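You operate a simulated robot arm through the tools that you are given. There is no shell and no other tool.

You are at the controls of a simulated robot arm. One attempt, no reset.

## Task
Roll the cart under the hoist and pump the cradle to the mark.
Fine: close the LOWER star knob; the cart goes to the rail's end stop and is braked before you pump; the pointer ends at the green mark.

Only the result counts: the job must be done as asked and must still hold three seconds after the hand-in. Knocking over, shifting, dropping, spilling or breaking anything else fails it.

## Robot
A 6-joint arm with a three-finger gripper, fixed in place. Base frame: the origin is on the floor under the middle of its stand, x ahead of it, y to its left, z up. Units: mm, rad, N and s.
It reaches about 1213 mm from its shoulder. Its first joint turns from -2.897 to 2.897 rad. Payload 4.89 kg.
Tool frame: the origin (TCP) lies between the finger pads and is the grasp point; the fingertips stand 30 mm ahead of it; z points along the fingers, y is the line along which they close. The gripper opens to 164 mm; its body begins 125 mm behind the TCP.
Orientation is that of the tool frame in the base frame, as a unit quaternion [x, y, z, w]. With the fingers straight down and closing along the base's y, the tool's x points along the base's -x, its y along +y and its z along -z.

## Interface
- The arm moves only by the tool drive_tool. Its argument "steps" is one flat list of numbers, 6 for each row, row after row: the shift along the tool's x, y, z in mm, then the turn, a rotation vector about the tool's x, y, z in rad. In form: [dx, dy, dz, wx, wy, wz, dx, dy, dz, wx, wy, wz, ...]. A call has 1 to 20 rows; each row shifts and turns the commanded pose from where the row before left it, along the tool's axes as they then stand. "hand" is the closure, from 0 (fully open) to 1 (shut), set as the call begins (left out, the last holds). A row lasts 0.2 s, in which the tool goes at most 50 mm and 0.15 rad; a call with a longer step from one row to the next is refused whole, and so is a gripper value outside its range. Where a pose cannot be reached the arm comes as near as it can. A force on the tool above 80 N (or 10 N above the force at the start of the call, whichever is more), or a blocked arm, ends the call early, and 0.2 s more pass. The fingers move at their own pace (about 108 mm/s each) and stop on an object; they squeeze with about 28 N. The grip force told is the motor's: it shows also when the fingers shut on nothing. Time passes only in rows, and 0.2 s behind the last, so rows that do not move let the fingers close. The reply holds the time, the measured pose of the TCP, the force on the tool along the base axes, the opening and the grip force, in the units named above and with some noise, with the torque about the TCP (base axes, N m) and any sound that the robot's microphone picked up.
- Cameras (640 x 400 px; columns grow to the right, rows downward): "scene" is fixed at [50.4, 498.2, 1390.1]; the picture's right is [-0.10, -0.99, 0.00], its down [-0.52, 0.06, -0.85] and it looks along [0.85, -0.09, -0.52] (base axes); focal length 333 px, centre (320, 200). "wrist" rides on the gripper at [76, -2, -152] in the tool frame; the picture's right is [0.02, 1.00, 0.00], its down [-0.88, 0.02, -0.47] and it looks along [-0.47, 0.01, 0.88] (tool axes); focal length 247 px, centre (320, 200). There is no depth. A picture from a camera that has moved, and an enlarged one, comes with that camera's place and axes in the base frame and with its lens.
- get_image(camera): a new picture of that camera. It takes no simulated time.
- move_column(by): moves the trunk up (or, below 0, down) by that many mm; the arm rides with it, the base frame stays. It gives what a move gives, with no picture.
- enlarge(camera, box): a new picture of the part [left, top, right, bottom] of that camera's present view, enlarged. It takes no simulated time.
- sign_off(): hands the job in; it is judged then, once.

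Nothing tells you positions but the pictures and the camera data. Unless the task says otherwise, let go and move clear before handing in.

The tools are called after ">>>" as name(argument=value, ...) on one line, values as JSON. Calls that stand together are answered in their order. drive_tool: Moves the arm, as the interface text tells. Its arguments: {"type":"object","properties":{"steps":{"type":"array","items":{"type":"number"}},"hand":{"type":"number"}},"required":["steps"]} The other tools are called the same way: move_column (by) moves the trunk up or down; get_image (camera) takes a picture; enlarge (camera, box) takes an enlarged picture of a part of a camera's view; sign_off () hands the job in.

At the start:

```text
time_s: 0.0
tcp_pos: [569.8, 434.9, 1165.1]
tcp_rot: [0.0, 1.0, 0.001, 0.0]
contact_force: [-0.7, 0.2, -0.1]
moment: [-0.01, -0.01, 0.02]
width: 163.6
grip_force: 0.0
trunk travel left (down, up): [-25.0, 365.0]
```

scene: 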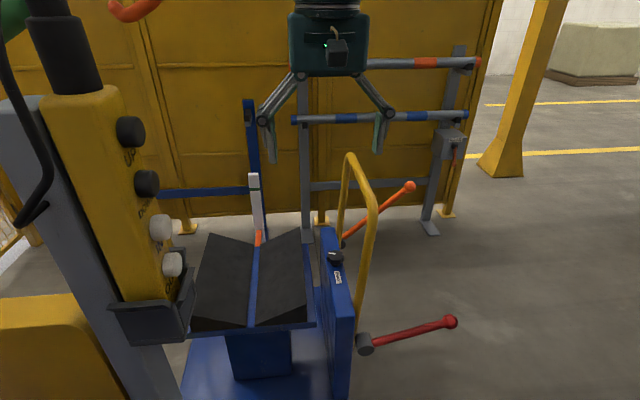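
wrist: 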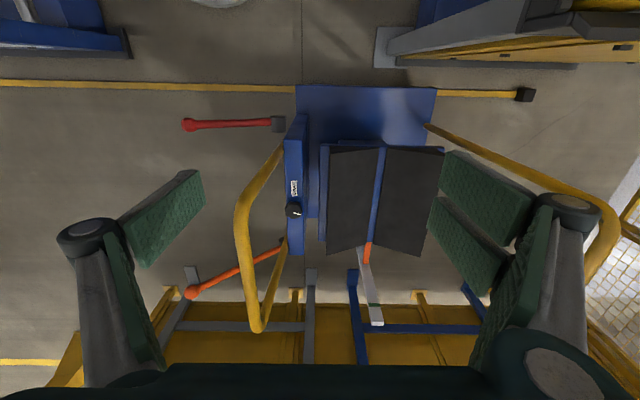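

I see a blue cart with a V-shaped cradle, a yellow push handle, two levers (red and orange), and a yellow column with several knobs on the left. I'll take closer pictures before moving anything.

>>> enlarge(camera="scene", box=[0, 0, 240, 200])

>>> enlarge(camera="scene", box=[80, 80, 320, 320])

>>> enlarge(camera="scene", box=[240, 140, 480, 400])

>>> get_image(camera="wrist")

>>> enlarge(camera="wrist", box=[160, 60, 480, 340])

```text
2.00 times, centred on (120, 100) of scene
camera zoom: at [50.4, 498.2, 1390.1], right [-0.1, -0.99, 0.0], down [-0.52, 0.06, -0.85], along [0.85, -0.09, -0.52], focal length 666 px, centre (720, 400)
```

zoom: 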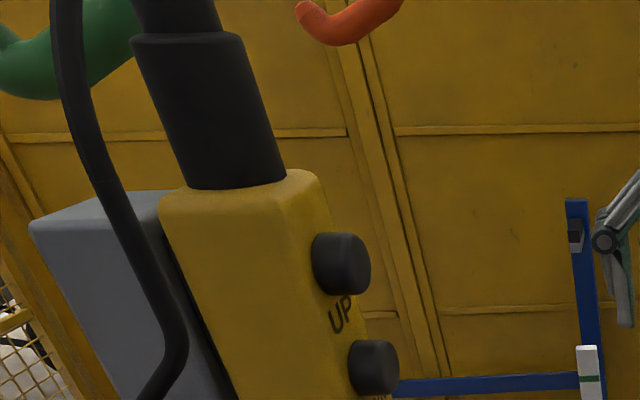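

```text
1.67 times, centred on (200, 200) of scene
camera zoom: at [50.4, 498.2, 1390.1], right [-0.1, -0.99, 0.0], down [-0.52, 0.06, -0.85], along [0.85, -0.09, -0.52], focal length 555 px, centre (520, 200)
```

zoom: 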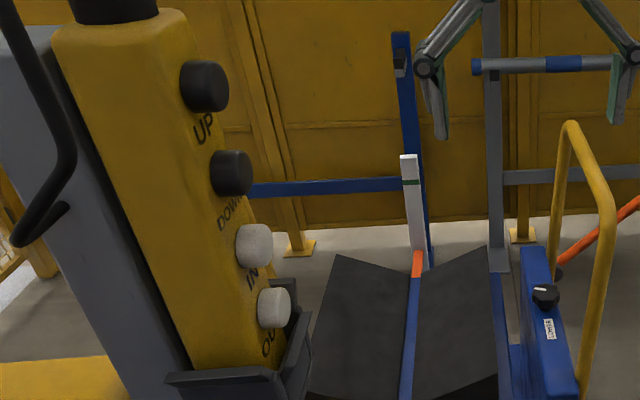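

```text
1.54 times, centred on (360, 270) of scene
camera zoom: at [50.4, 498.2, 1390.1], right [-0.1, -0.99, 0.0], down [-0.52, 0.06, -0.85], along [0.85, -0.09, -0.52], focal length 512 px, centre (258, 92)
```

zoom: 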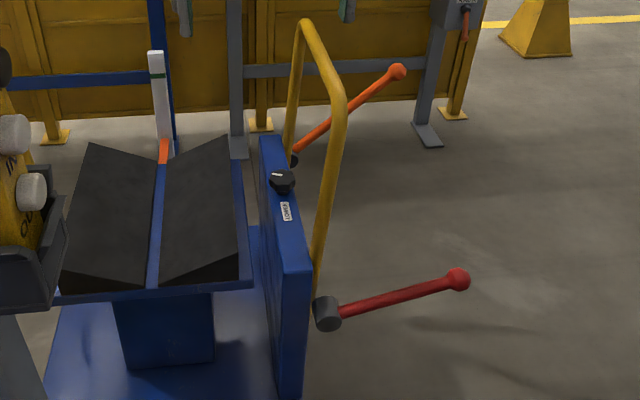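

```text
taken
camera wrist: at [493.8, 432.9, 1316.5], right [-0.02, 1.0, 0.0], down [0.88, 0.02, 0.47], along [0.47, 0.01, -0.88], focal length 247 px, centre (320, 200)
```

wrist: 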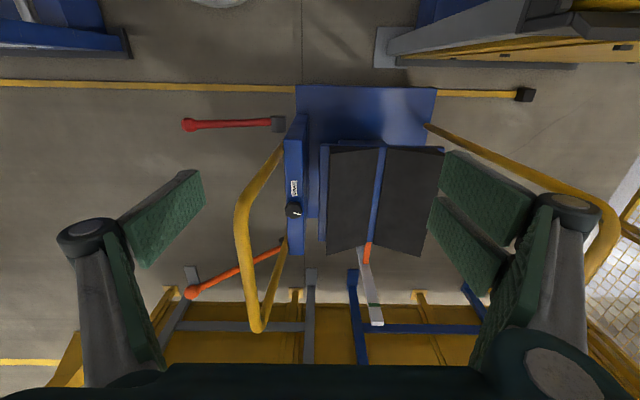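

```text
1.43 times, centred on (320, 200) of wrist
camera zoom: at [493.8, 432.9, 1316.5], right [-0.02, 1.0, 0.0], down [0.88, 0.02, 0.47], along [0.47, 0.01, -0.88], focal length 353 px, centre (320, 200)
```

zoom: 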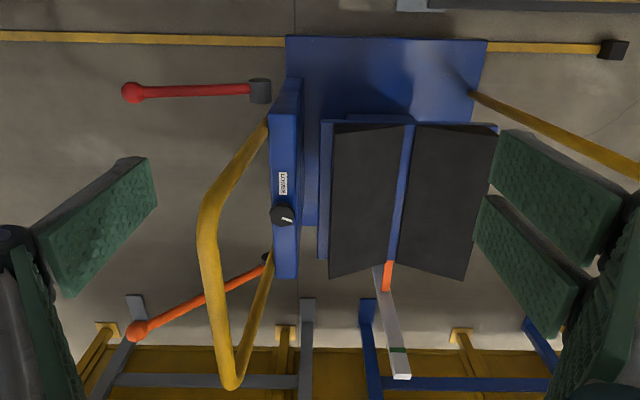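

I'll zoom in on the label and knob, the pointer scale, and the levers to tell which one is the brake and which is the pump.

>>> enlarge(camera="wrist", box=[270, 165, 330, 225])

>>> enlarge(camera="scene", box=[310, 240, 370, 290])

>>> enlarge(camera="wrist", box=[330, 220, 410, 340])

>>> enlarge(camera="scene", box=[225, 160, 285, 260])

>>> enlarge(camera="wrist", box=[170, 90, 320, 310])

>>> enlarge(camera="wrist", box=[400, 0, 640, 200])

>>> enlarge(camera="scene", box=[400, 40, 500, 240])

>>> enlarge(camera="scene", box=[320, 290, 480, 400])

>>> enlarge(camera="scene", box=[0, 200, 200, 400])

```text
6.67 times, centred on (300, 195) of wrist
camera zoom: at [493.8, 432.9, 1316.5], right [-0.02, 1.0, 0.0], down [0.88, 0.02, 0.47], along [0.47, 0.01, -0.88], focal length 1646 px, centre (453, 233)
```

zoom: 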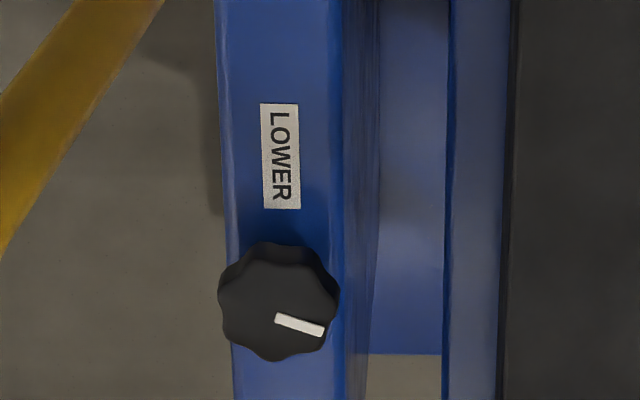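

```text
8.00 times, centred on (340, 265) of scene
camera zoom: at [50.4, 498.2, 1390.1], right [-0.1, -0.99, 0.0], down [-0.52, 0.06, -0.85], along [0.85, -0.09, -0.52], focal length 2664 px, centre (160, -320)
```

zoom: 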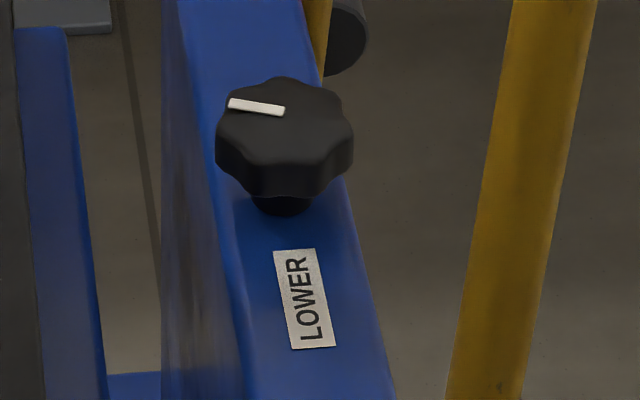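

```text
3.33 times, centred on (370, 280) of wrist
camera zoom: at [493.8, 432.9, 1316.5], right [-0.02, 1.0, 0.0], down [0.88, 0.02, 0.47], along [0.47, 0.01, -0.88], focal length 823 px, centre (153, -67)
```

zoom: 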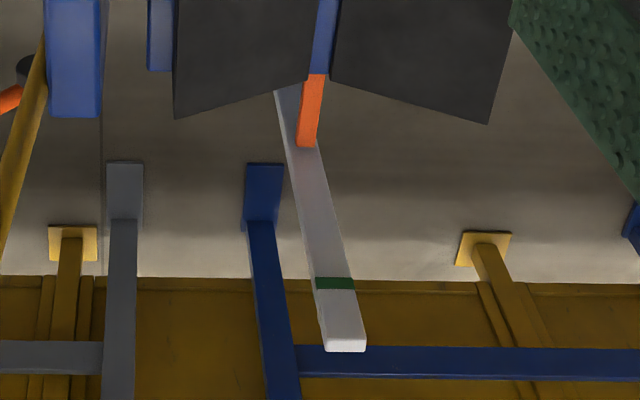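

```text
4.00 times, centred on (255, 210) of scene
camera zoom: at [50.4, 498.2, 1390.1], right [-0.1, -0.99, 0.0], down [-0.52, 0.06, -0.85], along [0.85, -0.09, -0.52], focal length 1332 px, centre (580, 160)
```

zoom: 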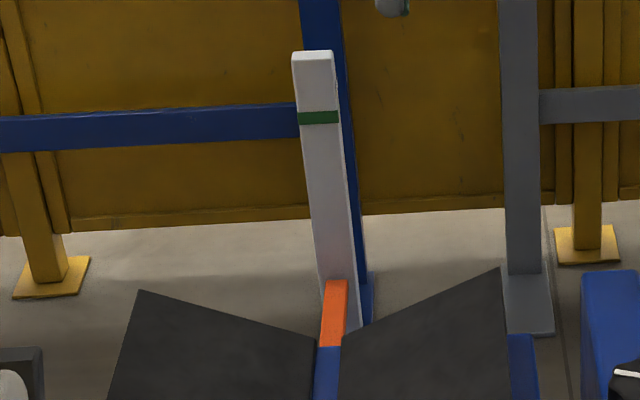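

```text
1.82 times, centred on (245, 200) of wrist
camera zoom: at [493.8, 432.9, 1316.5], right [-0.02, 1.0, 0.0], down [0.88, 0.02, 0.47], along [0.47, 0.01, -0.88], focal length 449 px, centre (456, 200)
```

zoom: 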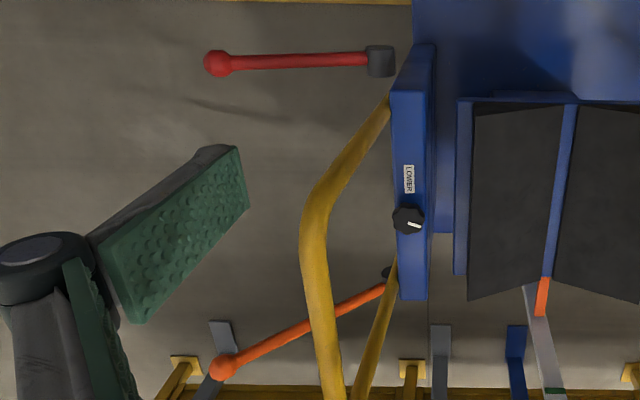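

```text
2.00 times, centred on (520, 100) of wrist
camera zoom: at [493.8, 432.9, 1316.5], right [-0.02, 1.0, 0.0], down [0.88, 0.02, 0.47], along [0.47, 0.01, -0.88], focal length 494 px, centre (-80, 400)
```

zoom: 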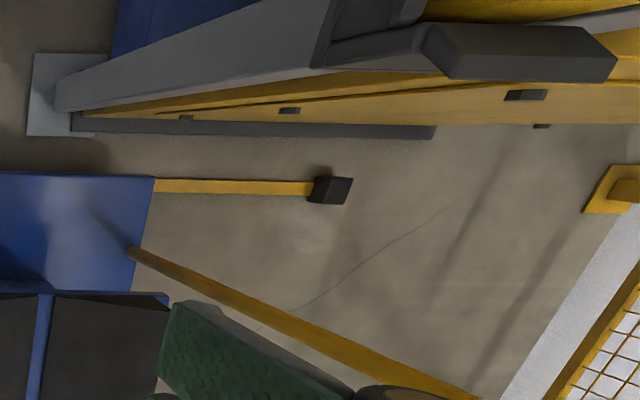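

```text
2.00 times, centred on (450, 140) of scene
camera zoom: at [50.4, 498.2, 1390.1], right [-0.1, -0.99, 0.0], down [-0.52, 0.06, -0.85], along [0.85, -0.09, -0.52], focal length 666 px, centre (60, 320)
```

zoom: 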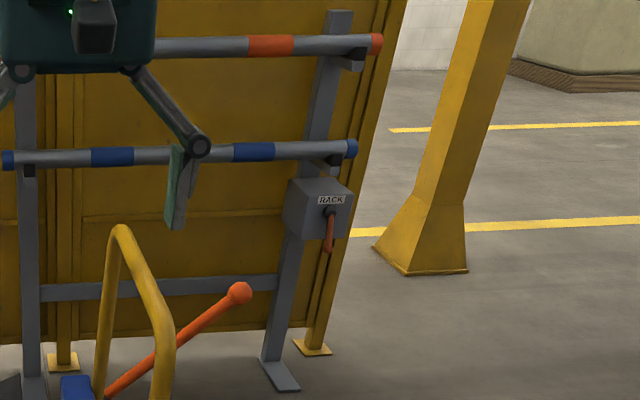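

```text
3.64 times, centred on (400, 345) of scene
camera zoom: at [50.4, 498.2, 1390.1], right [-0.1, -0.99, 0.0], down [-0.52, 0.06, -0.85], along [0.85, -0.09, -0.52], focal length 1211 px, centre (29, -327)
```

zoom: 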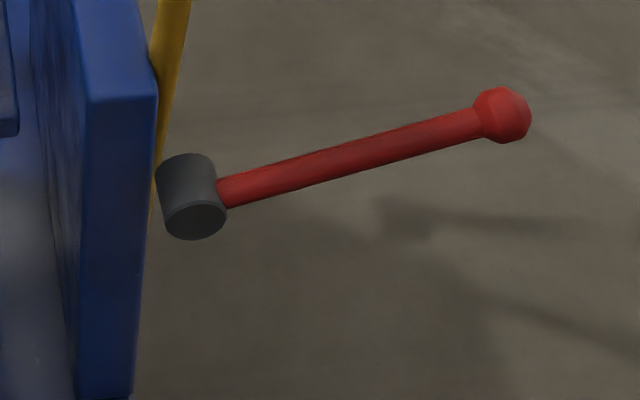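

```text
2.00 times, centred on (100, 300) of scene
camera zoom: at [50.4, 498.2, 1390.1], right [-0.1, -0.99, 0.0], down [-0.52, 0.06, -0.85], along [0.85, -0.09, -0.52], focal length 666 px, centre (760, 0)
```

zoom: 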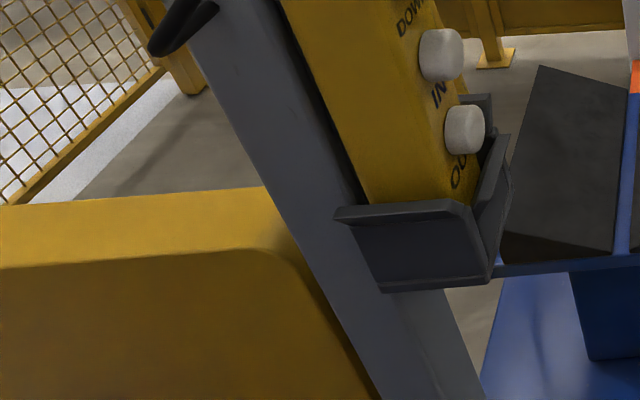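

The label reads "LOWER", so the black knob is the lowering valve, at about (865, 363, 684). The red lever's ball is near (640, 60, 600), the orange lever's near (1105, 50, 780), and the hoop bar is around z = 980. The rail runs along y to a black stop on the left. I'll turn the wrist in place to look toward +y before touching anything.

>>> drive_tool(steps=[0, 0, 0, 0, 0, -0.15, 0, 0, 0, 0, 0, -0.15, 0, 0, 0, 0, 0, -0.15, 0, 0, 0, 0, 0, -0.15, 0, 0, 0, 0, 0, -0.15, 0, 0, 0, 0, 0, -0.15], hand=0)

>>> get_image(camera="wrist")

>>> get_image(camera="scene")

```text
time_s: 1.4
tcp_pos: [569.3, 435.3, 1165.3]
tcp_rot: [-0.436, 0.9, 0.001, 0.0]
contact_force: [0.2, 0.1, -0.2]
moment: [-0.04, 0.03, 0.01]
width: 164.1
grip_force: 0.1
trunk travel left (down, up): [-25.0, 365.0]
```

```text
taken
camera wrist: at [524.3, 373.6, 1316.8], right [-0.8, 0.6, 0.0], down [0.53, 0.7, 0.47], along [0.29, 0.38, -0.88], focal length 247 px, centre (320, 200)
```

wrist: 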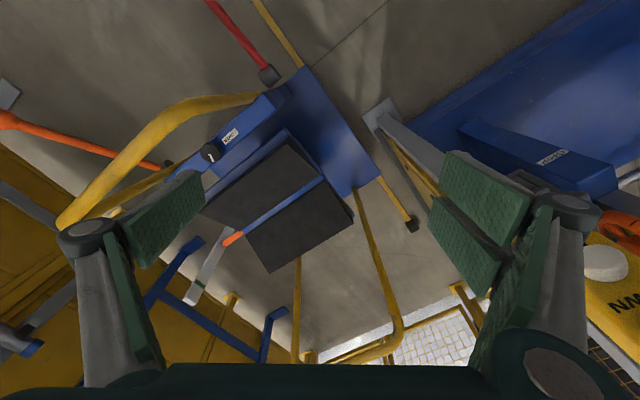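

```text
taken
```

scene: 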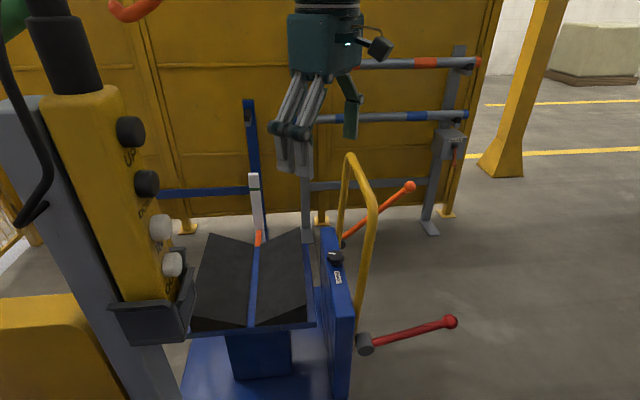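

The cart's plate, the rail and the black end stop at about y ≈ 1390 are now visible. A yellow floor hoop and a second blue machine stand further left. I'll turn further and tilt up to look for the hoist and anything overhead.

>>> drive_tool(steps=[0, 0, 0, 0, 0, -0.15, 0, 0, 0, 0, 0, -0.15, 0, 0, 0, 0, 0, -0.15, 0, 0, 0, 0, -0.15, 0, 0, 0, 0, 0, -0.15, 0, 0, 0, 0, 0, -0.15, 0])

>>> get_image(camera="wrist")

```text
time_s: 2.8
tcp_pos: [570.4, 436.2, 1164.5]
tcp_rot: [-0.609, 0.761, 0.139, 0.175]
contact_force: [-0.1, 2.5, -0.8]
moment: [-0.17, 0.14, 0.02]
width: 164.2
grip_force: 0.0
trunk travel left (down, up): [-25.0, 365.0]
```

```text
taken
camera wrist: at [542.2, 303.4, 1267.6], right [-0.98, 0.2, -0.01], down [0.11, 0.58, 0.81], along [0.17, 0.79, -0.59], focal length 247 px, centre (320, 200)
```

wrist: 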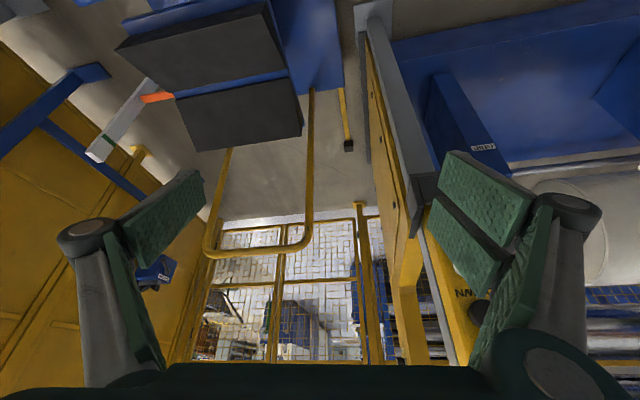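

There are no labels on this side. The pendant stands near (420, 680, 870–1300), so the arm has to stay clear of it. Next I'll move toward −y to look at the panel's operator side, the two levers and any labels there.

>>> drive_tool(steps=[36.6, -24.5, -17.7, 0, 0, 0, 36.6, -24.5, -17.7, 0, 0, 0, 36.6, -24.5, -17.7, 0, 0, 0, 36.6, -24.5, -17.7, 0, 0, 0, 36.6, -24.5, -17.7, 0, 0, 0, 36.6, -24.5, -17.7, 0, 0, 0, 36.6, -24.5, -17.7, 0, 0, 0, 36.6, -24.5, -17.7, 0, 0, 0, 36.6, -24.5, -17.7, 0, 0, 0, 36.6, -24.5, -17.7, 0, 0, 0])

>>> get_image(camera="wrist")

>>> get_image(camera="scene")

```text
time_s: 5.0
tcp_pos: [718.0, -15.9, 1163.7]
tcp_rot: [-0.609, 0.761, 0.138, 0.175]
contact_force: [-1.3, 1.6, 0.4]
moment: [-0.31, -0.21, -0.15]
width: 163.9
grip_force: 0.0
trunk travel left (down, up): [-25.0, 365.0]
```

```text
taken
camera wrist: at [690.7, -148.0, 1267.3], right [-0.98, 0.2, -0.01], down [0.11, 0.58, 0.81], along [0.17, 0.79, -0.59], focal length 247 px, centre (320, 200)
```

wrist: 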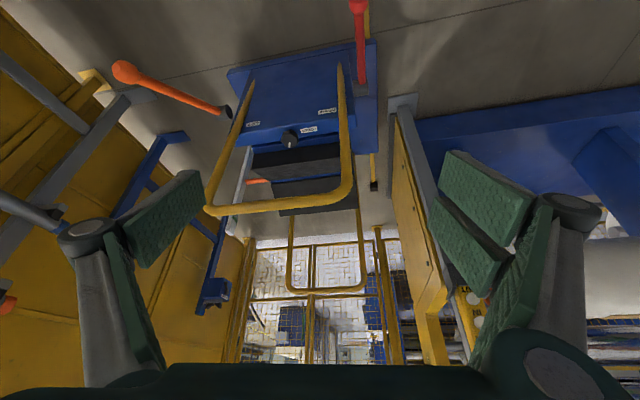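

```text
taken
```

scene: 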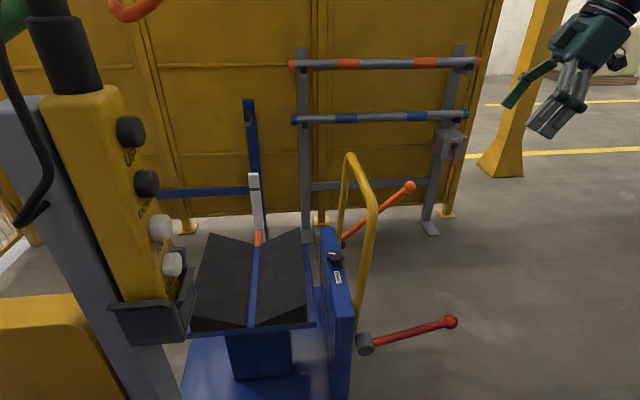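

The panel's operator face has labels next to both levers, so I'll enlarge them.

>>> enlarge(camera="wrist", box=[230, 85, 290, 145])

>>> enlarge(camera="wrist", box=[285, 85, 385, 145])

>>> enlarge(camera="wrist", box=[200, 30, 420, 230])

>>> enlarge(camera="wrist", box=[270, 180, 430, 300])

```text
6.67 times, centred on (260, 115) of wrist
camera zoom: at [690.7, -148.0, 1267.3], right [-0.98, 0.2, -0.01], down [0.11, 0.58, 0.81], along [0.17, 0.79, -0.59], focal length 1646 px, centre (720, 767)
```

zoom: 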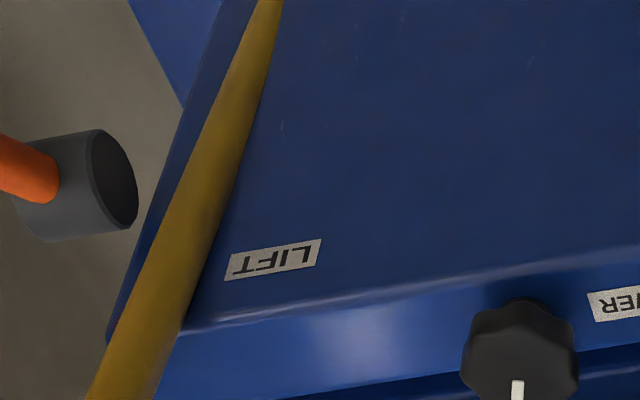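

```text
6.40 times, centred on (335, 115) of wrist
camera zoom: at [690.7, -148.0, 1267.3], right [-0.98, 0.2, -0.01], down [0.11, 0.58, 0.81], along [0.17, 0.79, -0.59], focal length 1581 px, centre (224, 744)
```

zoom: 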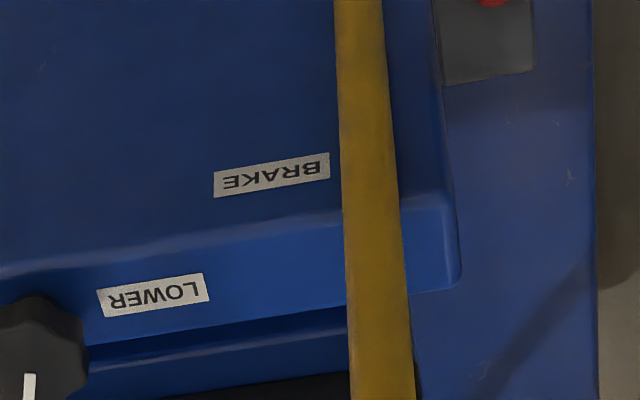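

```text
2.00 times, centred on (310, 130) of wrist
camera zoom: at [690.7, -148.0, 1267.3], right [-0.98, 0.2, -0.01], down [0.11, 0.58, 0.81], along [0.17, 0.79, -0.59], focal length 494 px, centre (340, 340)
```

zoom: 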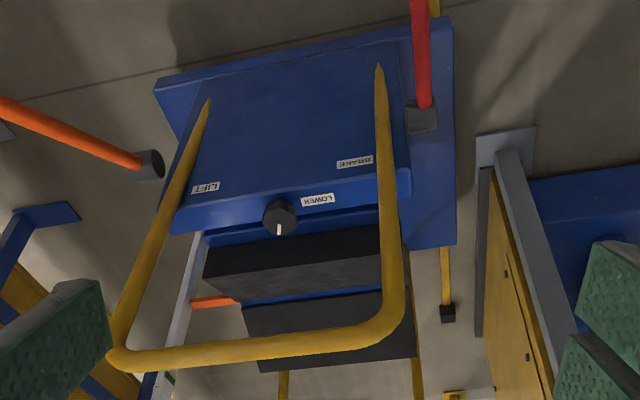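

```text
3.33 times, centred on (350, 240) of wrist
camera zoom: at [690.7, -148.0, 1267.3], right [-0.98, 0.2, -0.01], down [0.11, 0.58, 0.81], along [0.17, 0.79, -0.59], focal length 823 px, centre (220, 67)
```

zoom: 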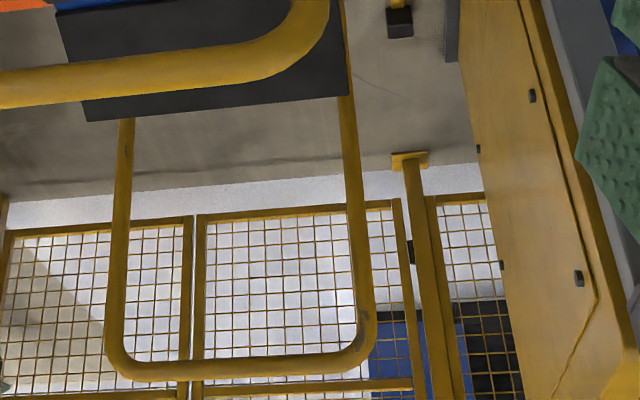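

The labels show that red is BRAKE (near side), orange is LIFT (far side), and the black knob is LOWER. I'll close the knob first. The hoop bar stands close beside it, so I'll come in leaning about 30° toward +y. First I'll set that orientation here in free air.

>>> drive_tool(steps=[0, 0, 0, 0, 0.15, 0, 0, 0, 0, 0, 0.15, 0, 0, 0, 0, 0, 0.15, 0, 0, 0, 0, 0, 0, -0.1437, 0, 0, 0, 0, 0, -0.1437, 0, 0, 0, 0, 0, -0.1437, 0, 0, 0, 0, 0, -0.1437, 0, 0, 0, 0, 0, -0.1437, 0, 0, 0, 0, 0, -0.1437, 0, 0, 0, 0, 0, -0.1437, 0, 0, 0, 0, 0.15, 0, 0, 0, 0, 0, 0.15, 0, 0, 0, 0, 0, 0.15, 0, 0, 0, 0, 0, 0.0736, 0], hand=0.4)

>>> get_image(camera="wrist")

>>> get_image(camera="scene")

```text
time_s: 8.0
tcp_pos: [719.8, -17.1, 1166.0]
tcp_rot: [0.892, -0.371, 0.239, 0.1]
contact_force: [-0.1, -1.5, -1.3]
moment: [0.05, 0.07, 0.01]
width: 98.2
grip_force: 0.1
trunk travel left (down, up): [-25.0, 365.0]
```

```text
taken
camera wrist: at [713.7, -8.1, 1334.8], right [-0.7, -0.72, 0.01], down [-0.72, 0.69, -0.03], along [0.02, -0.03, -1.0], focal length 247 px, centre (320, 200)
```

wrist: 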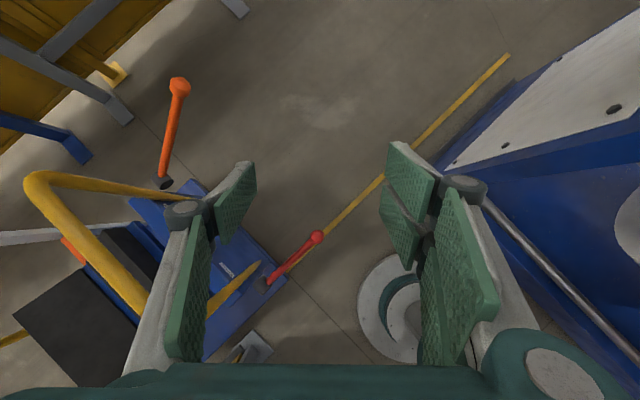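

```text
taken
```

scene: 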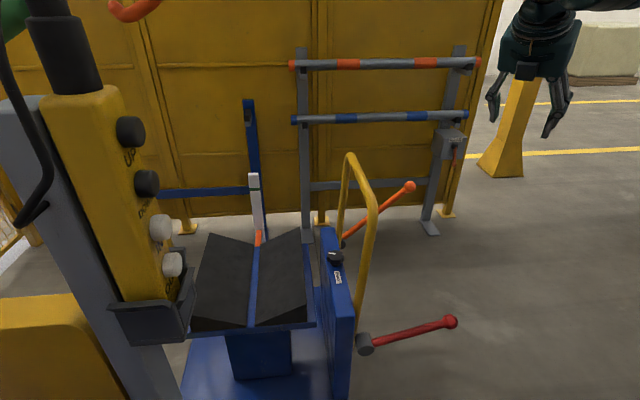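

The orientation is set, leaning toward (−x, +y) at 30°. Next I'll fly over to a spot above and beside the knob at the same height.

>>> drive_tool(steps=[-27.46, -37.2, -15.93, 0, 0, 0, -27.46, -37.2, -15.93, 0, 0, 0, -27.46, -37.2, -15.93, 0, 0, 0, -27.46, -37.2, -15.93, 0, 0, 0, -27.46, -37.2, -15.93, 0, 0, 0, -27.46, -37.2, -15.93, 0, 0, 0, -27.46, -37.2, -15.93, 0, 0, 0, -27.46, -37.2, -15.93, 0, 0, 0, -27.46, -37.2, -15.93, 0, 0, 0, -27.46, -37.2, -15.93, 0, 0, 0])

>>> get_image(camera="wrist")

>>> get_image(camera="scene")

```text
time_s: 10.2
tcp_pos: [757.3, 469.3, 1166.2]
tcp_rot: [0.892, -0.37, 0.239, 0.099]
contact_force: [0.6, -2.9, 0.9]
moment: [0.44, 0.03, 0.17]
width: 98.3
grip_force: 0.0
trunk travel left (down, up): [-25.0, 365.0]
```

```text
taken
camera wrist: at [752.0, 477.0, 1335.9], right [-0.7, -0.72, 0.01], down [-0.72, 0.7, -0.03], along [0.01, -0.03, -1.0], focal length 247 px, centre (320, 200)
```

wrist: 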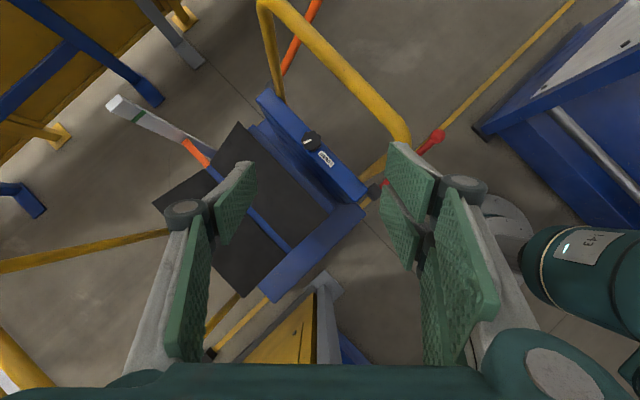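

```text
taken
```

scene: 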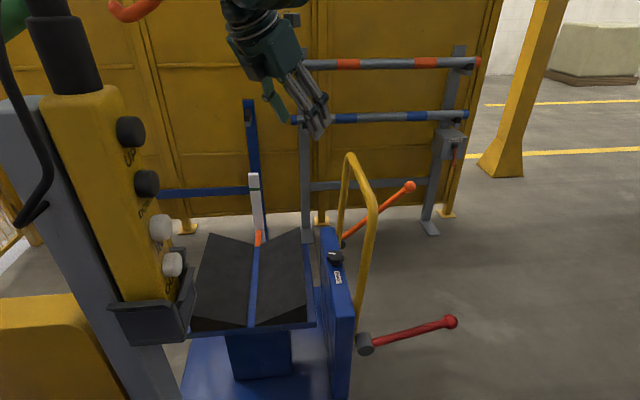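

I'll zoom in on the knob from here to refine its position.

>>> enlarge(camera="wrist", box=[270, 100, 370, 200])

>>> enlarge(camera="wrist", box=[240, 0, 440, 200])

```text
4.00 times, centred on (320, 150) of wrist
camera zoom: at [752.0, 477.0, 1335.9], right [-0.7, -0.72, 0.01], down [-0.72, 0.7, -0.03], along [0.01, -0.03, -1.0], focal length 988 px, centre (320, 400)
```

zoom: 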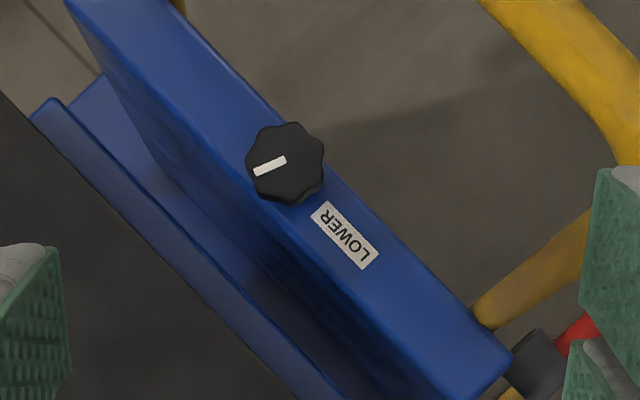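

```text
2.00 times, centred on (340, 100) of wrist
camera zoom: at [752.0, 477.0, 1335.9], right [-0.7, -0.72, 0.01], down [-0.72, 0.7, -0.03], along [0.01, -0.03, -1.0], focal length 494 px, centre (280, 400)
```

zoom: 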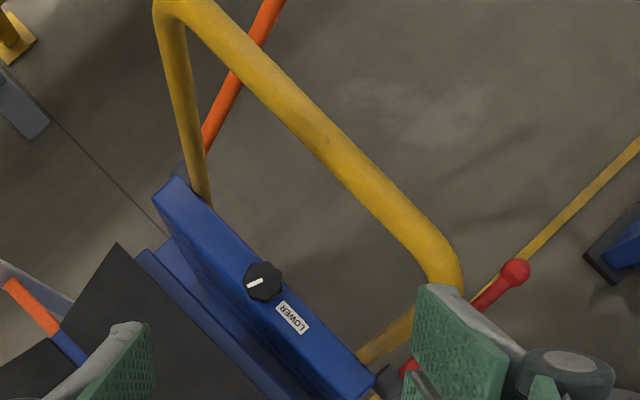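

Wrist views from well-separated positions put the knob at about (901, 354), top z ≈ 640, with the panel top at z ≈ 600. That corrects my first estimate. I'll descend along the leaned axis to a pre-grasp point and look again.

>>> drive_tool(steps=[-14.73, -2.94, 42.26, 0, 0, 0, -14.73, -2.94, 42.26, 0, 0, 0, -14.73, -2.94, 42.26, 0, 0, 0, -14.73, -2.94, 42.26, 0, 0, 0, -14.73, -2.94, 42.26, 0, 0, 0, -14.73, -2.94, 42.26, 0, 0, 0, -14.73, -2.94, 42.26, 0, 0, 0])

>>> get_image(camera="wrist")

>>> get_image(camera="scene")

```text
time_s: 11.8
tcp_pos: [811.9, 443.3, 858.6]
tcp_rot: [0.892, -0.37, 0.239, 0.099]
contact_force: [-1.0, -0.2, 1.3]
moment: [0.15, -0.1, 0.08]
width: 98.3
grip_force: 0.0
trunk travel left (down, up): [-25.0, 365.0]
```

```text
taken
camera wrist: at [806.4, 450.1, 1027.5], right [-0.7, -0.72, 0.01], down [-0.72, 0.69, -0.03], along [0.01, -0.03, -1.0], focal length 247 px, centre (320, 200)
```

wrist: 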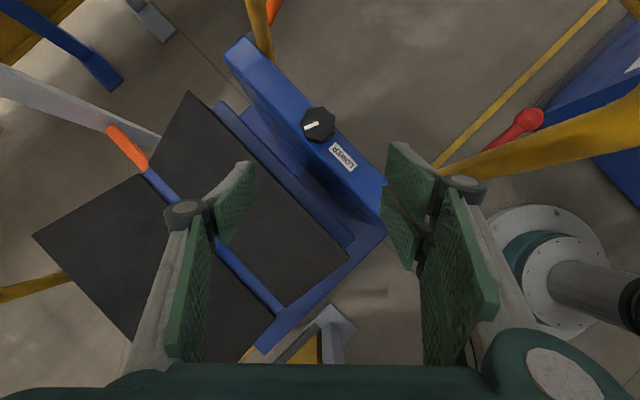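

```text
taken
```

scene: 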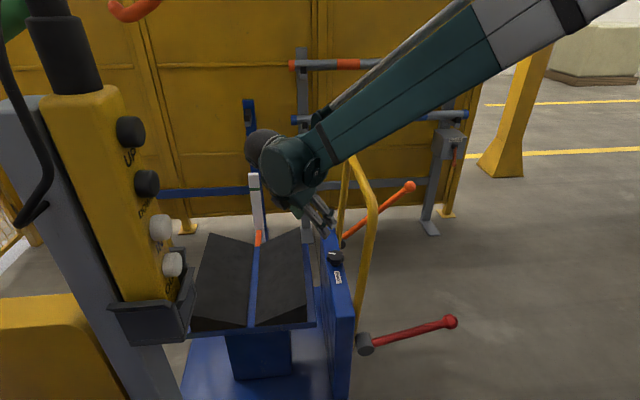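

>>> enlarge(camera="wrist", box=[270, 80, 370, 180])

>>> enlarge(camera="scene", box=[240, 120, 380, 300])

```text
4.00 times, centred on (320, 130) of wrist
camera zoom: at [806.4, 450.1, 1027.5], right [-0.7, -0.72, 0.01], down [-0.72, 0.69, -0.03], along [0.01, -0.03, -1.0], focal length 988 px, centre (320, 480)
```

zoom: 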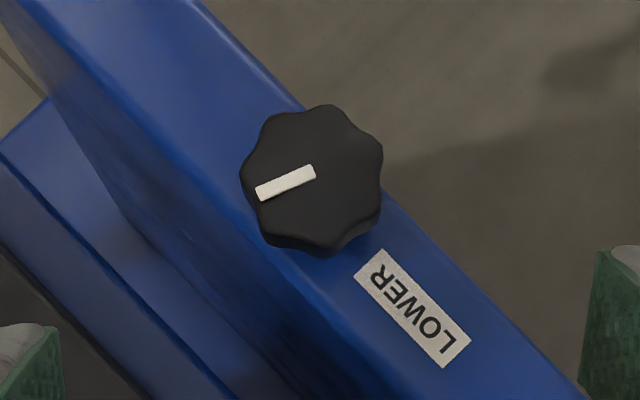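

```text
2.22 times, centred on (310, 210) of scene
camera zoom: at [50.4, 498.2, 1390.1], right [-0.1, -0.99, 0.0], down [-0.52, 0.06, -0.85], along [0.85, -0.09, -0.52], focal length 740 px, centre (342, 178)
```

zoom: 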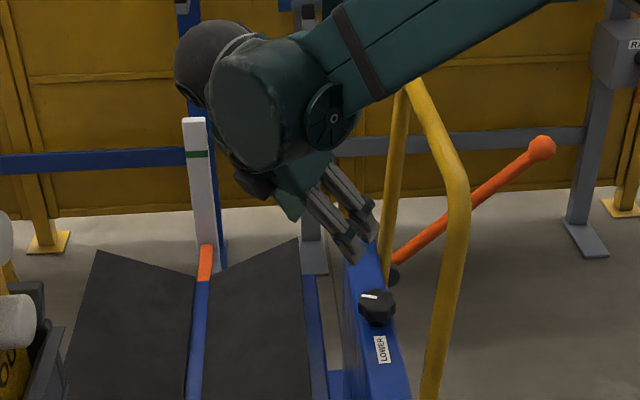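

The knob centre checks out at (902, 355), with its top at z ≈ 640 and a diameter of about 55 mm. I'll move down along the tool axis, stopping a little short to verify.

>>> drive_tool(steps=[0.2, -0.2, 42, 0, 0, 0, 0.2, -0.2, 42, 0, 0, 0, 0.2, -0.2, 42, 0, 0, 0, 0.2, -0.2, 42, 0, 0, 0, 0.2, -0.2, 42, 0, 0, 0])

>>> get_image(camera="wrist")

>>> enlarge(camera="scene", box=[260, 180, 400, 300])

```text
time_s: 13.0
tcp_pos: [887.6, 370.0, 677.5]
tcp_rot: [0.892, -0.37, 0.239, 0.1]
contact_force: [-1.1, 0.5, 1.9]
moment: [0.07, -0.13, 0.09]
width: 98.4
grip_force: 0.1
trunk travel left (down, up): [-25.0, 365.0]
```

```text
taken
camera wrist: at [883.0, 378.0, 847.2], right [-0.69, -0.72, 0.01], down [-0.72, 0.69, -0.03], along [0.02, -0.03, -1.0], focal length 247 px, centre (320, 200)
```

wrist: 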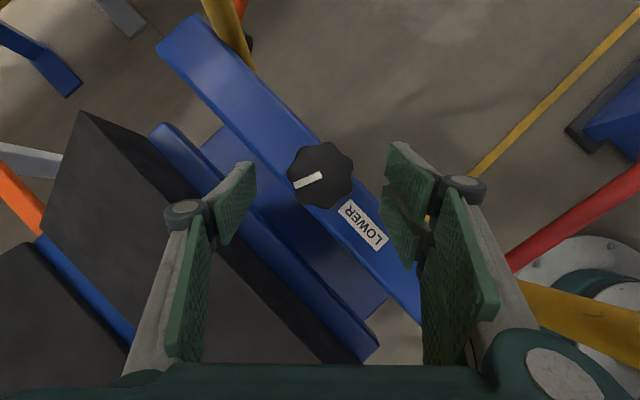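

```text
3.33 times, centred on (330, 240) of scene
camera zoom: at [50.4, 498.2, 1390.1], right [-0.1, -0.99, 0.0], down [-0.52, 0.06, -0.85], along [0.85, -0.09, -0.52], focal length 1110 px, centre (287, 67)
```

zoom: 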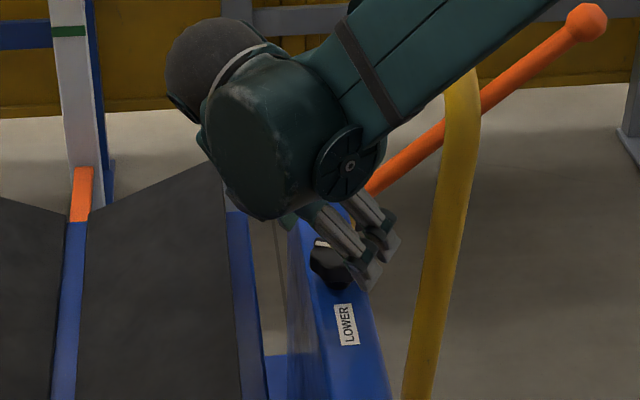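

I'm centred over the knob with the fingers straddling it. I'll move in the last 40 mm and close the grip.

>>> drive_tool(steps=[0, -0.2, 20, 0, 0, 0, 0, -0.2, 20, 0, 0, 0])

>>> drive_tool(steps=[0, 0, 0, 0, 0, 0, 0, 0, 0, 0, 0, 0, 0, 0, 0, 0, 0, 0, 0, 0, 0, 0, 0, 0], hand=1)

>>> get_image(camera="wrist")

```text
time_s: 13.6
tcp_pos: [904.4, 355.7, 641.9]
tcp_rot: [0.892, -0.37, 0.24, 0.099]
contact_force: [-0.8, -0.8, 0.3]
moment: [0.06, -0.02, 0.04]
width: 98.5
grip_force: 0.2
trunk travel left (down, up): [-25.0, 365.0]
```

```text
time_s: 14.6
tcp_pos: [902.3, 354.4, 641.5]
tcp_rot: [0.892, -0.371, 0.239, 0.101]
contact_force: [-24.8, -18.1, -7.4]
moment: [-0.46, 0.51, 0.13]
width: 54.3
grip_force: 45.1
trunk travel left (down, up): [-25.0, 365.0]
```

```text
taken
camera wrist: at [897.7, 362.6, 811.1], right [-0.7, -0.72, 0.01], down [-0.72, 0.7, -0.03], along [0.01, -0.03, -1.0], focal length 247 px, centre (320, 200)
```

wrist: 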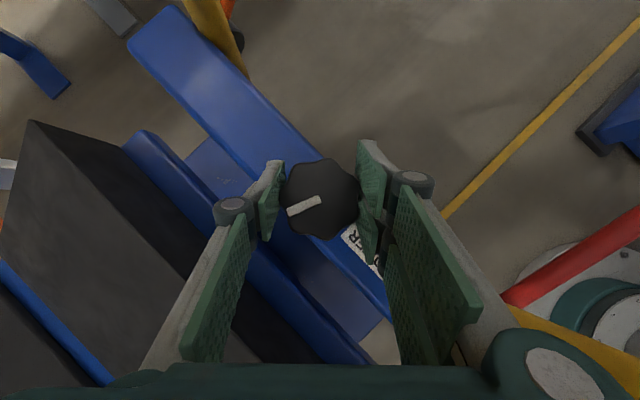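

The fingers have gripped the knob (54 mm wide) with a small side load, so I'm a couple of mm off centre. I'll relax that before turning.

>>> drive_tool(steps=[0, 2.5, 0, 0, 0, 0, 0, 0, 0, 0, 0, 0])

```text
time_s: 15.2
tcp_pos: [902.4, 354.5, 641.4]
tcp_rot: [0.892, -0.37, 0.24, 0.099]
contact_force: [-1.3, -1.6, -5.7]
moment: [0.22, -0.02, -0.03]
width: 54.4
grip_force: 44.5
trunk travel left (down, up): [-25.0, 365.0]
```

The load is relaxed. Now I'll turn clockwise as seen from above in small steps and watch the torque.

>>> drive_tool(steps=[0, 0, 0, -0.05, 0, 0.0866, 0, 0, 0, -0.05, 0, 0.0866, 0, 0, 0, -0.05, 0, 0.0866])

>>> get_image(camera="wrist")

```text
time_s: 16.0
tcp_pos: [900.6, 353.2, 641.7]
tcp_rot: [0.827, -0.499, 0.221, 0.133]
contact_force: [-1.5, -4.3, -6.3]
moment: [-0.17, 0.2, 0.0]
width: 54.4
grip_force: 45.4
trunk travel left (down, up): [-25.0, 365.0]
```

```text
taken
camera wrist: at [899.3, 363.2, 811.2], right [-0.88, -0.48, 0.01], down [-0.48, 0.88, -0.03], along [0.01, -0.03, -1.0], focal length 247 px, centre (320, 200)
```

wrist: 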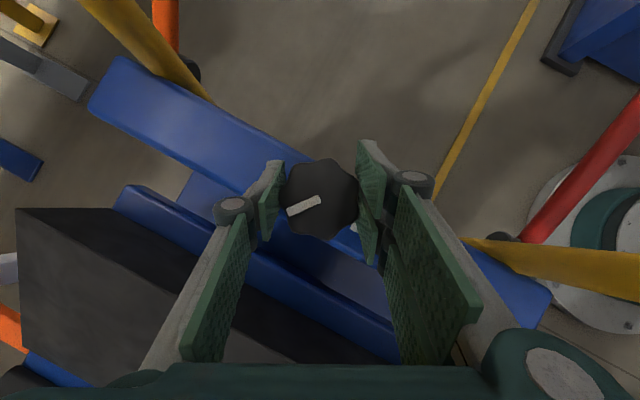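

The knob is turning with the hand at low torque, so I'll keep going.

>>> drive_tool(steps=[0, 0, 0, -0.05, 0, 0.0866, 0, 0, 0, -0.05, 0, 0.0866, 0, 0, 0, -0.05, 0, 0.0866, 0, 0, 0, -0.05, 0, 0.0866, 0, 0, 0, -0.05, 0, 0.0866])

>>> get_image(camera="scene")

>>> get_image(camera="wrist")

```text
time_s: 17.2
tcp_pos: [899.9, 357.5, 642.0]
tcp_rot: [-0.678, 0.689, -0.18, -0.184]
contact_force: [-68.4, 6.7, -15.3]
moment: [-0.02, 1.05, 0.03]
width: 53.2
grip_force: 44.7
trunk travel left (down, up): [-25.0, 365.0]
```

```text
taken
```

scene: 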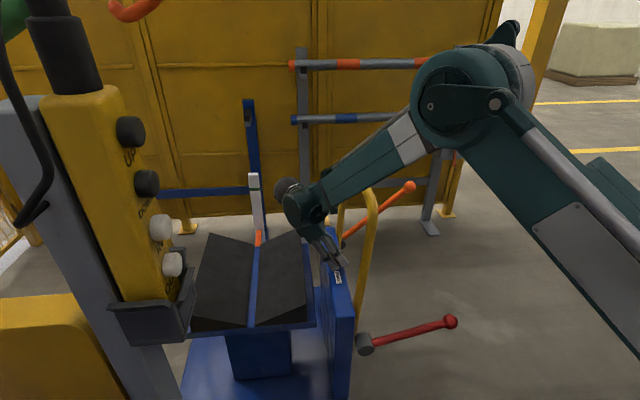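

```text
taken
camera wrist: at [903.0, 366.4, 811.3], right [-1.0, 0.0, 0.01], down [0.0, 1.0, -0.03], along [-0.01, -0.03, -1.0], focal length 247 px, centre (320, 200)
```

wrist: 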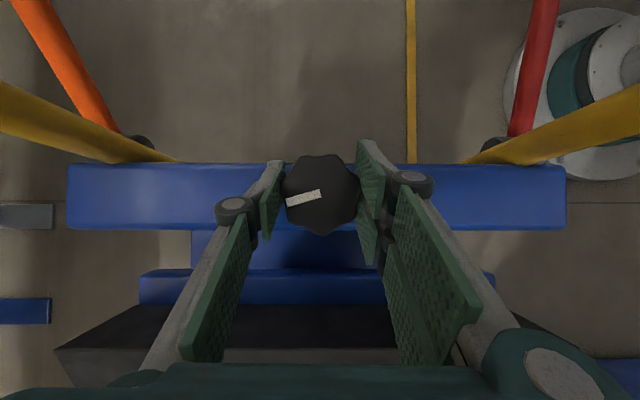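

The knob is still turning, but a side load of about 68 N has built up along x. I'll relax that by shifting a few mm before continuing.

>>> drive_tool(steps=[0, 2.5, 0, 0, 0, 0, 0, 2.5, 0, 0, 0, 0])

```text
time_s: 17.8
tcp_pos: [899.7, 356.2, 641.8]
tcp_rot: [-0.678, 0.688, -0.183, -0.183]
contact_force: [11.2, 30.5, 7.2]
moment: [0.96, -0.45, 0.03]
width: 52.9
grip_force: 44.6
trunk travel left (down, up): [-25.0, 365.0]
```

>>> drive_tool(steps=[-2.1, -0.9, -1.2, 0, 0, 0, 0, 0, 0, 0, 0, 0])

>>> enlarge(camera="wrist", box=[240, 120, 420, 280])

```text
time_s: 18.4
tcp_pos: [899.2, 353.7, 642.8]
tcp_rot: [-0.677, 0.689, -0.183, -0.185]
contact_force: [33.9, 6.6, 16.0]
moment: [-0.06, -0.99, -0.09]
width: 53.2
grip_force: 44.8
trunk travel left (down, up): [-25.0, 365.0]
```

```text
2.50 times, centred on (330, 200) of wrist
camera zoom: at [901.7, 365.0, 811.2], right [-1.0, 0.0, 0.01], down [0.0, 1.0, -0.03], along [-0.01, -0.03, -1.0], focal length 617 px, centre (295, 200)
```

zoom: 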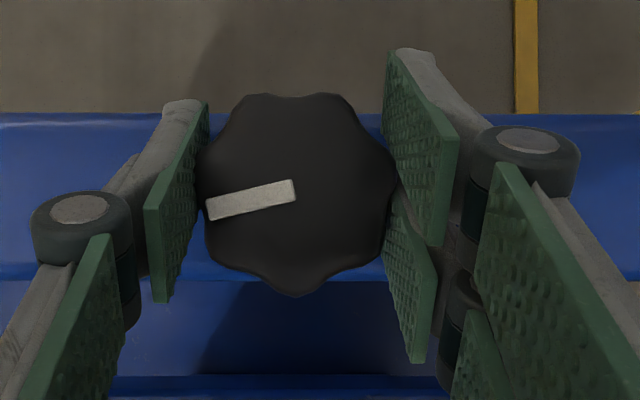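

>>> drive_tool(steps=[0, -2.5, 0, 0, 0, 0, 0, 0, 0, -0.05, 0, 0.0866, 0, 0, 0, -0.05, 0, 0.0866])

>>> enlarge(camera="wrist", box=[240, 120, 420, 280])

```text
time_s: 19.2
tcp_pos: [899.5, 356.0, 640.9]
tcp_rot: [-0.604, 0.754, -0.162, -0.202]
contact_force: [-15.7, -29.8, -4.0]
moment: [-0.86, 0.28, 0.03]
width: 53.1
grip_force: 45.1
trunk travel left (down, up): [-25.0, 365.0]
```

```text
2.50 times, centred on (330, 200) of wrist
camera zoom: at [904.2, 365.4, 811.2], right [-0.98, 0.2, 0.01], down [0.2, 0.98, -0.03], along [-0.02, -0.03, -1.0], focal length 617 px, centre (295, 200)
```

zoom: 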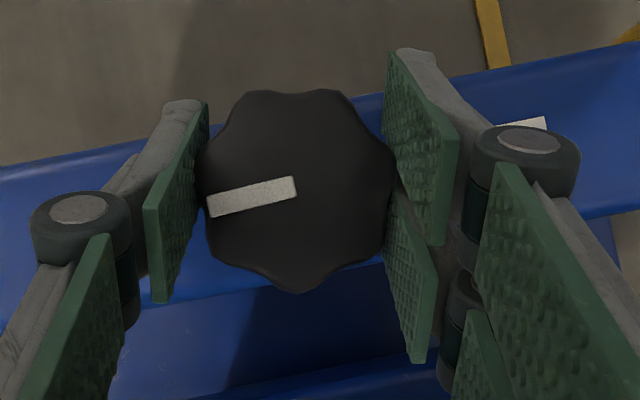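

Still rotating cleanly, about 57° so far. I'll continue in small steps while watching the forearm's clearance to the hoop.

>>> drive_tool(steps=[0, 0, 0, -0.05, 0, 0.0866, 0, 0, 0, -0.05, 0, 0.0866, 0, 0, 0, -0.05, 0, 0.0866])

>>> get_image(camera="wrist")

>>> get_image(camera="scene")

```text
time_s: 20.0
tcp_pos: [901.0, 358.7, 640.7]
tcp_rot: [-0.487, 0.834, -0.131, -0.223]
contact_force: [-7.6, 4.0, -2.8]
moment: [0.13, -0.18, 0.88]
width: 54.8
grip_force: 45.3
trunk travel left (down, up): [-25.0, 365.0]
```

```text
taken
camera wrist: at [907.9, 366.5, 810.9], right [-0.88, 0.48, 0.01], down [0.48, 0.88, -0.03], along [-0.02, -0.02, -1.0], focal length 247 px, centre (320, 200)
```

wrist: 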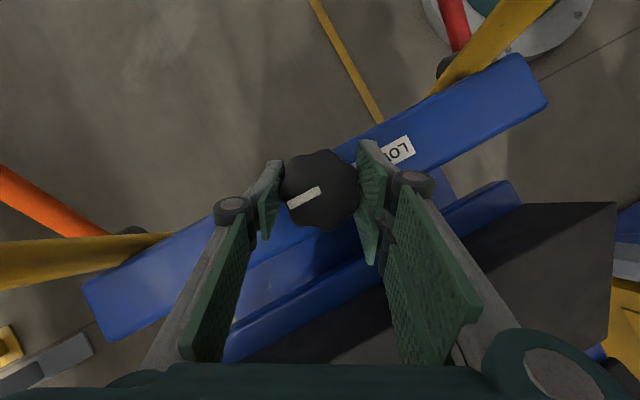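

```text
taken
```

scene: 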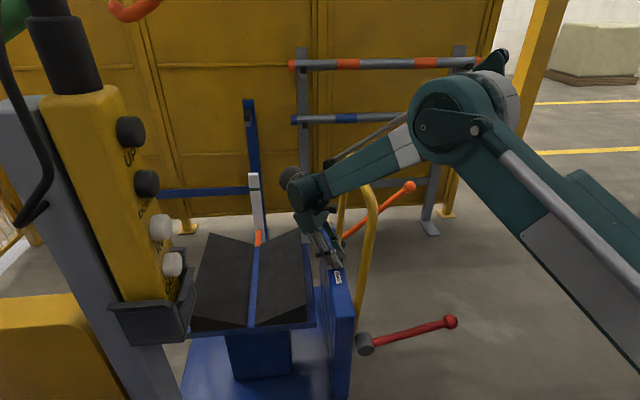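

A torque of about 0.9 N·m has appeared and the mark has shifted slightly relative to the fingers. That could be the closed stop, so I'll turn slightly more to tell.

>>> drive_tool(steps=[0, 0, 0, -0.05, 0, 0.0866, 0, 0, 0, 0, 0, 0])

>>> enlarge(camera="wrist", box=[240, 120, 420, 280])

```text
time_s: 20.6
tcp_pos: [900.0, 358.2, 641.1]
tcp_rot: [-0.446, 0.859, -0.119, -0.222]
contact_force: [-51.7, 13.9, -9.1]
moment: [0.05, 1.19, 0.55]
width: 54.5
grip_force: 45.2
trunk travel left (down, up): [-25.0, 365.0]
```

```text
2.50 times, centred on (330, 200) of wrist
camera zoom: at [905.8, 363.0, 811.1], right [-0.83, 0.56, 0.01], down [0.56, 0.83, -0.02], along [-0.01, -0.01, -1.0], focal length 617 px, centre (295, 200)
```

zoom: 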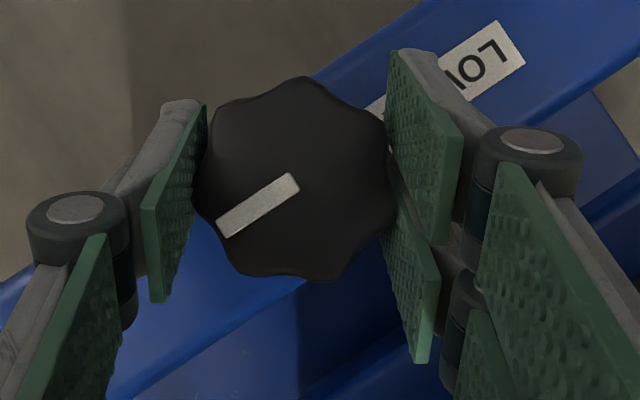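

The mark now points to +x and stays there while the hand slips, so the knob is against its closed stop. I'll relax the load, open the fingers and back out along the tool axis.

>>> drive_tool(steps=[0, 4, 0, 0, 0, 0])

>>> drive_tool(steps=[0, 0, 0, 0, 0, 0, 0, 0, 0, 0, 0, 0, 0, 0, 0, 0, 0, 0], hand=0.35)

>>> enlarge(camera="wrist", box=[240, 120, 420, 280])

```text
time_s: 21.0
tcp_pos: [900.1, 358.4, 641.6]
tcp_rot: [-0.446, 0.859, -0.12, -0.221]
contact_force: [-14.9, 9.2, -4.8]
moment: [0.15, 0.59, 0.29]
width: 54.4
grip_force: 44.8
trunk travel left (down, up): [-25.0, 365.0]
```

```text
time_s: 21.8
tcp_pos: [900.1, 357.5, 642.6]
tcp_rot: [-0.446, 0.859, -0.12, -0.221]
contact_force: [0.1, -0.8, 0.0]
moment: [0.01, 0.01, 0.01]
width: 106.5
grip_force: 0.0
trunk travel left (down, up): [-25.0, 365.0]
```

```text
2.50 times, centred on (330, 200) of wrist
camera zoom: at [904.1, 363.2, 811.3], right [-0.83, 0.56, 0.0], down [0.56, 0.83, -0.01], along [-0.01, -0.01, -1.0], focal length 617 px, centre (295, 200)
```

zoom: 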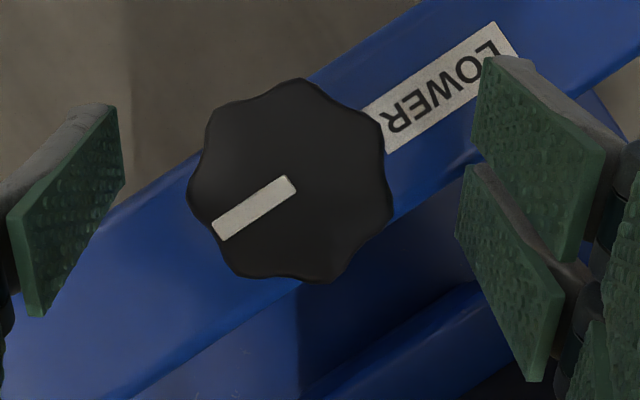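

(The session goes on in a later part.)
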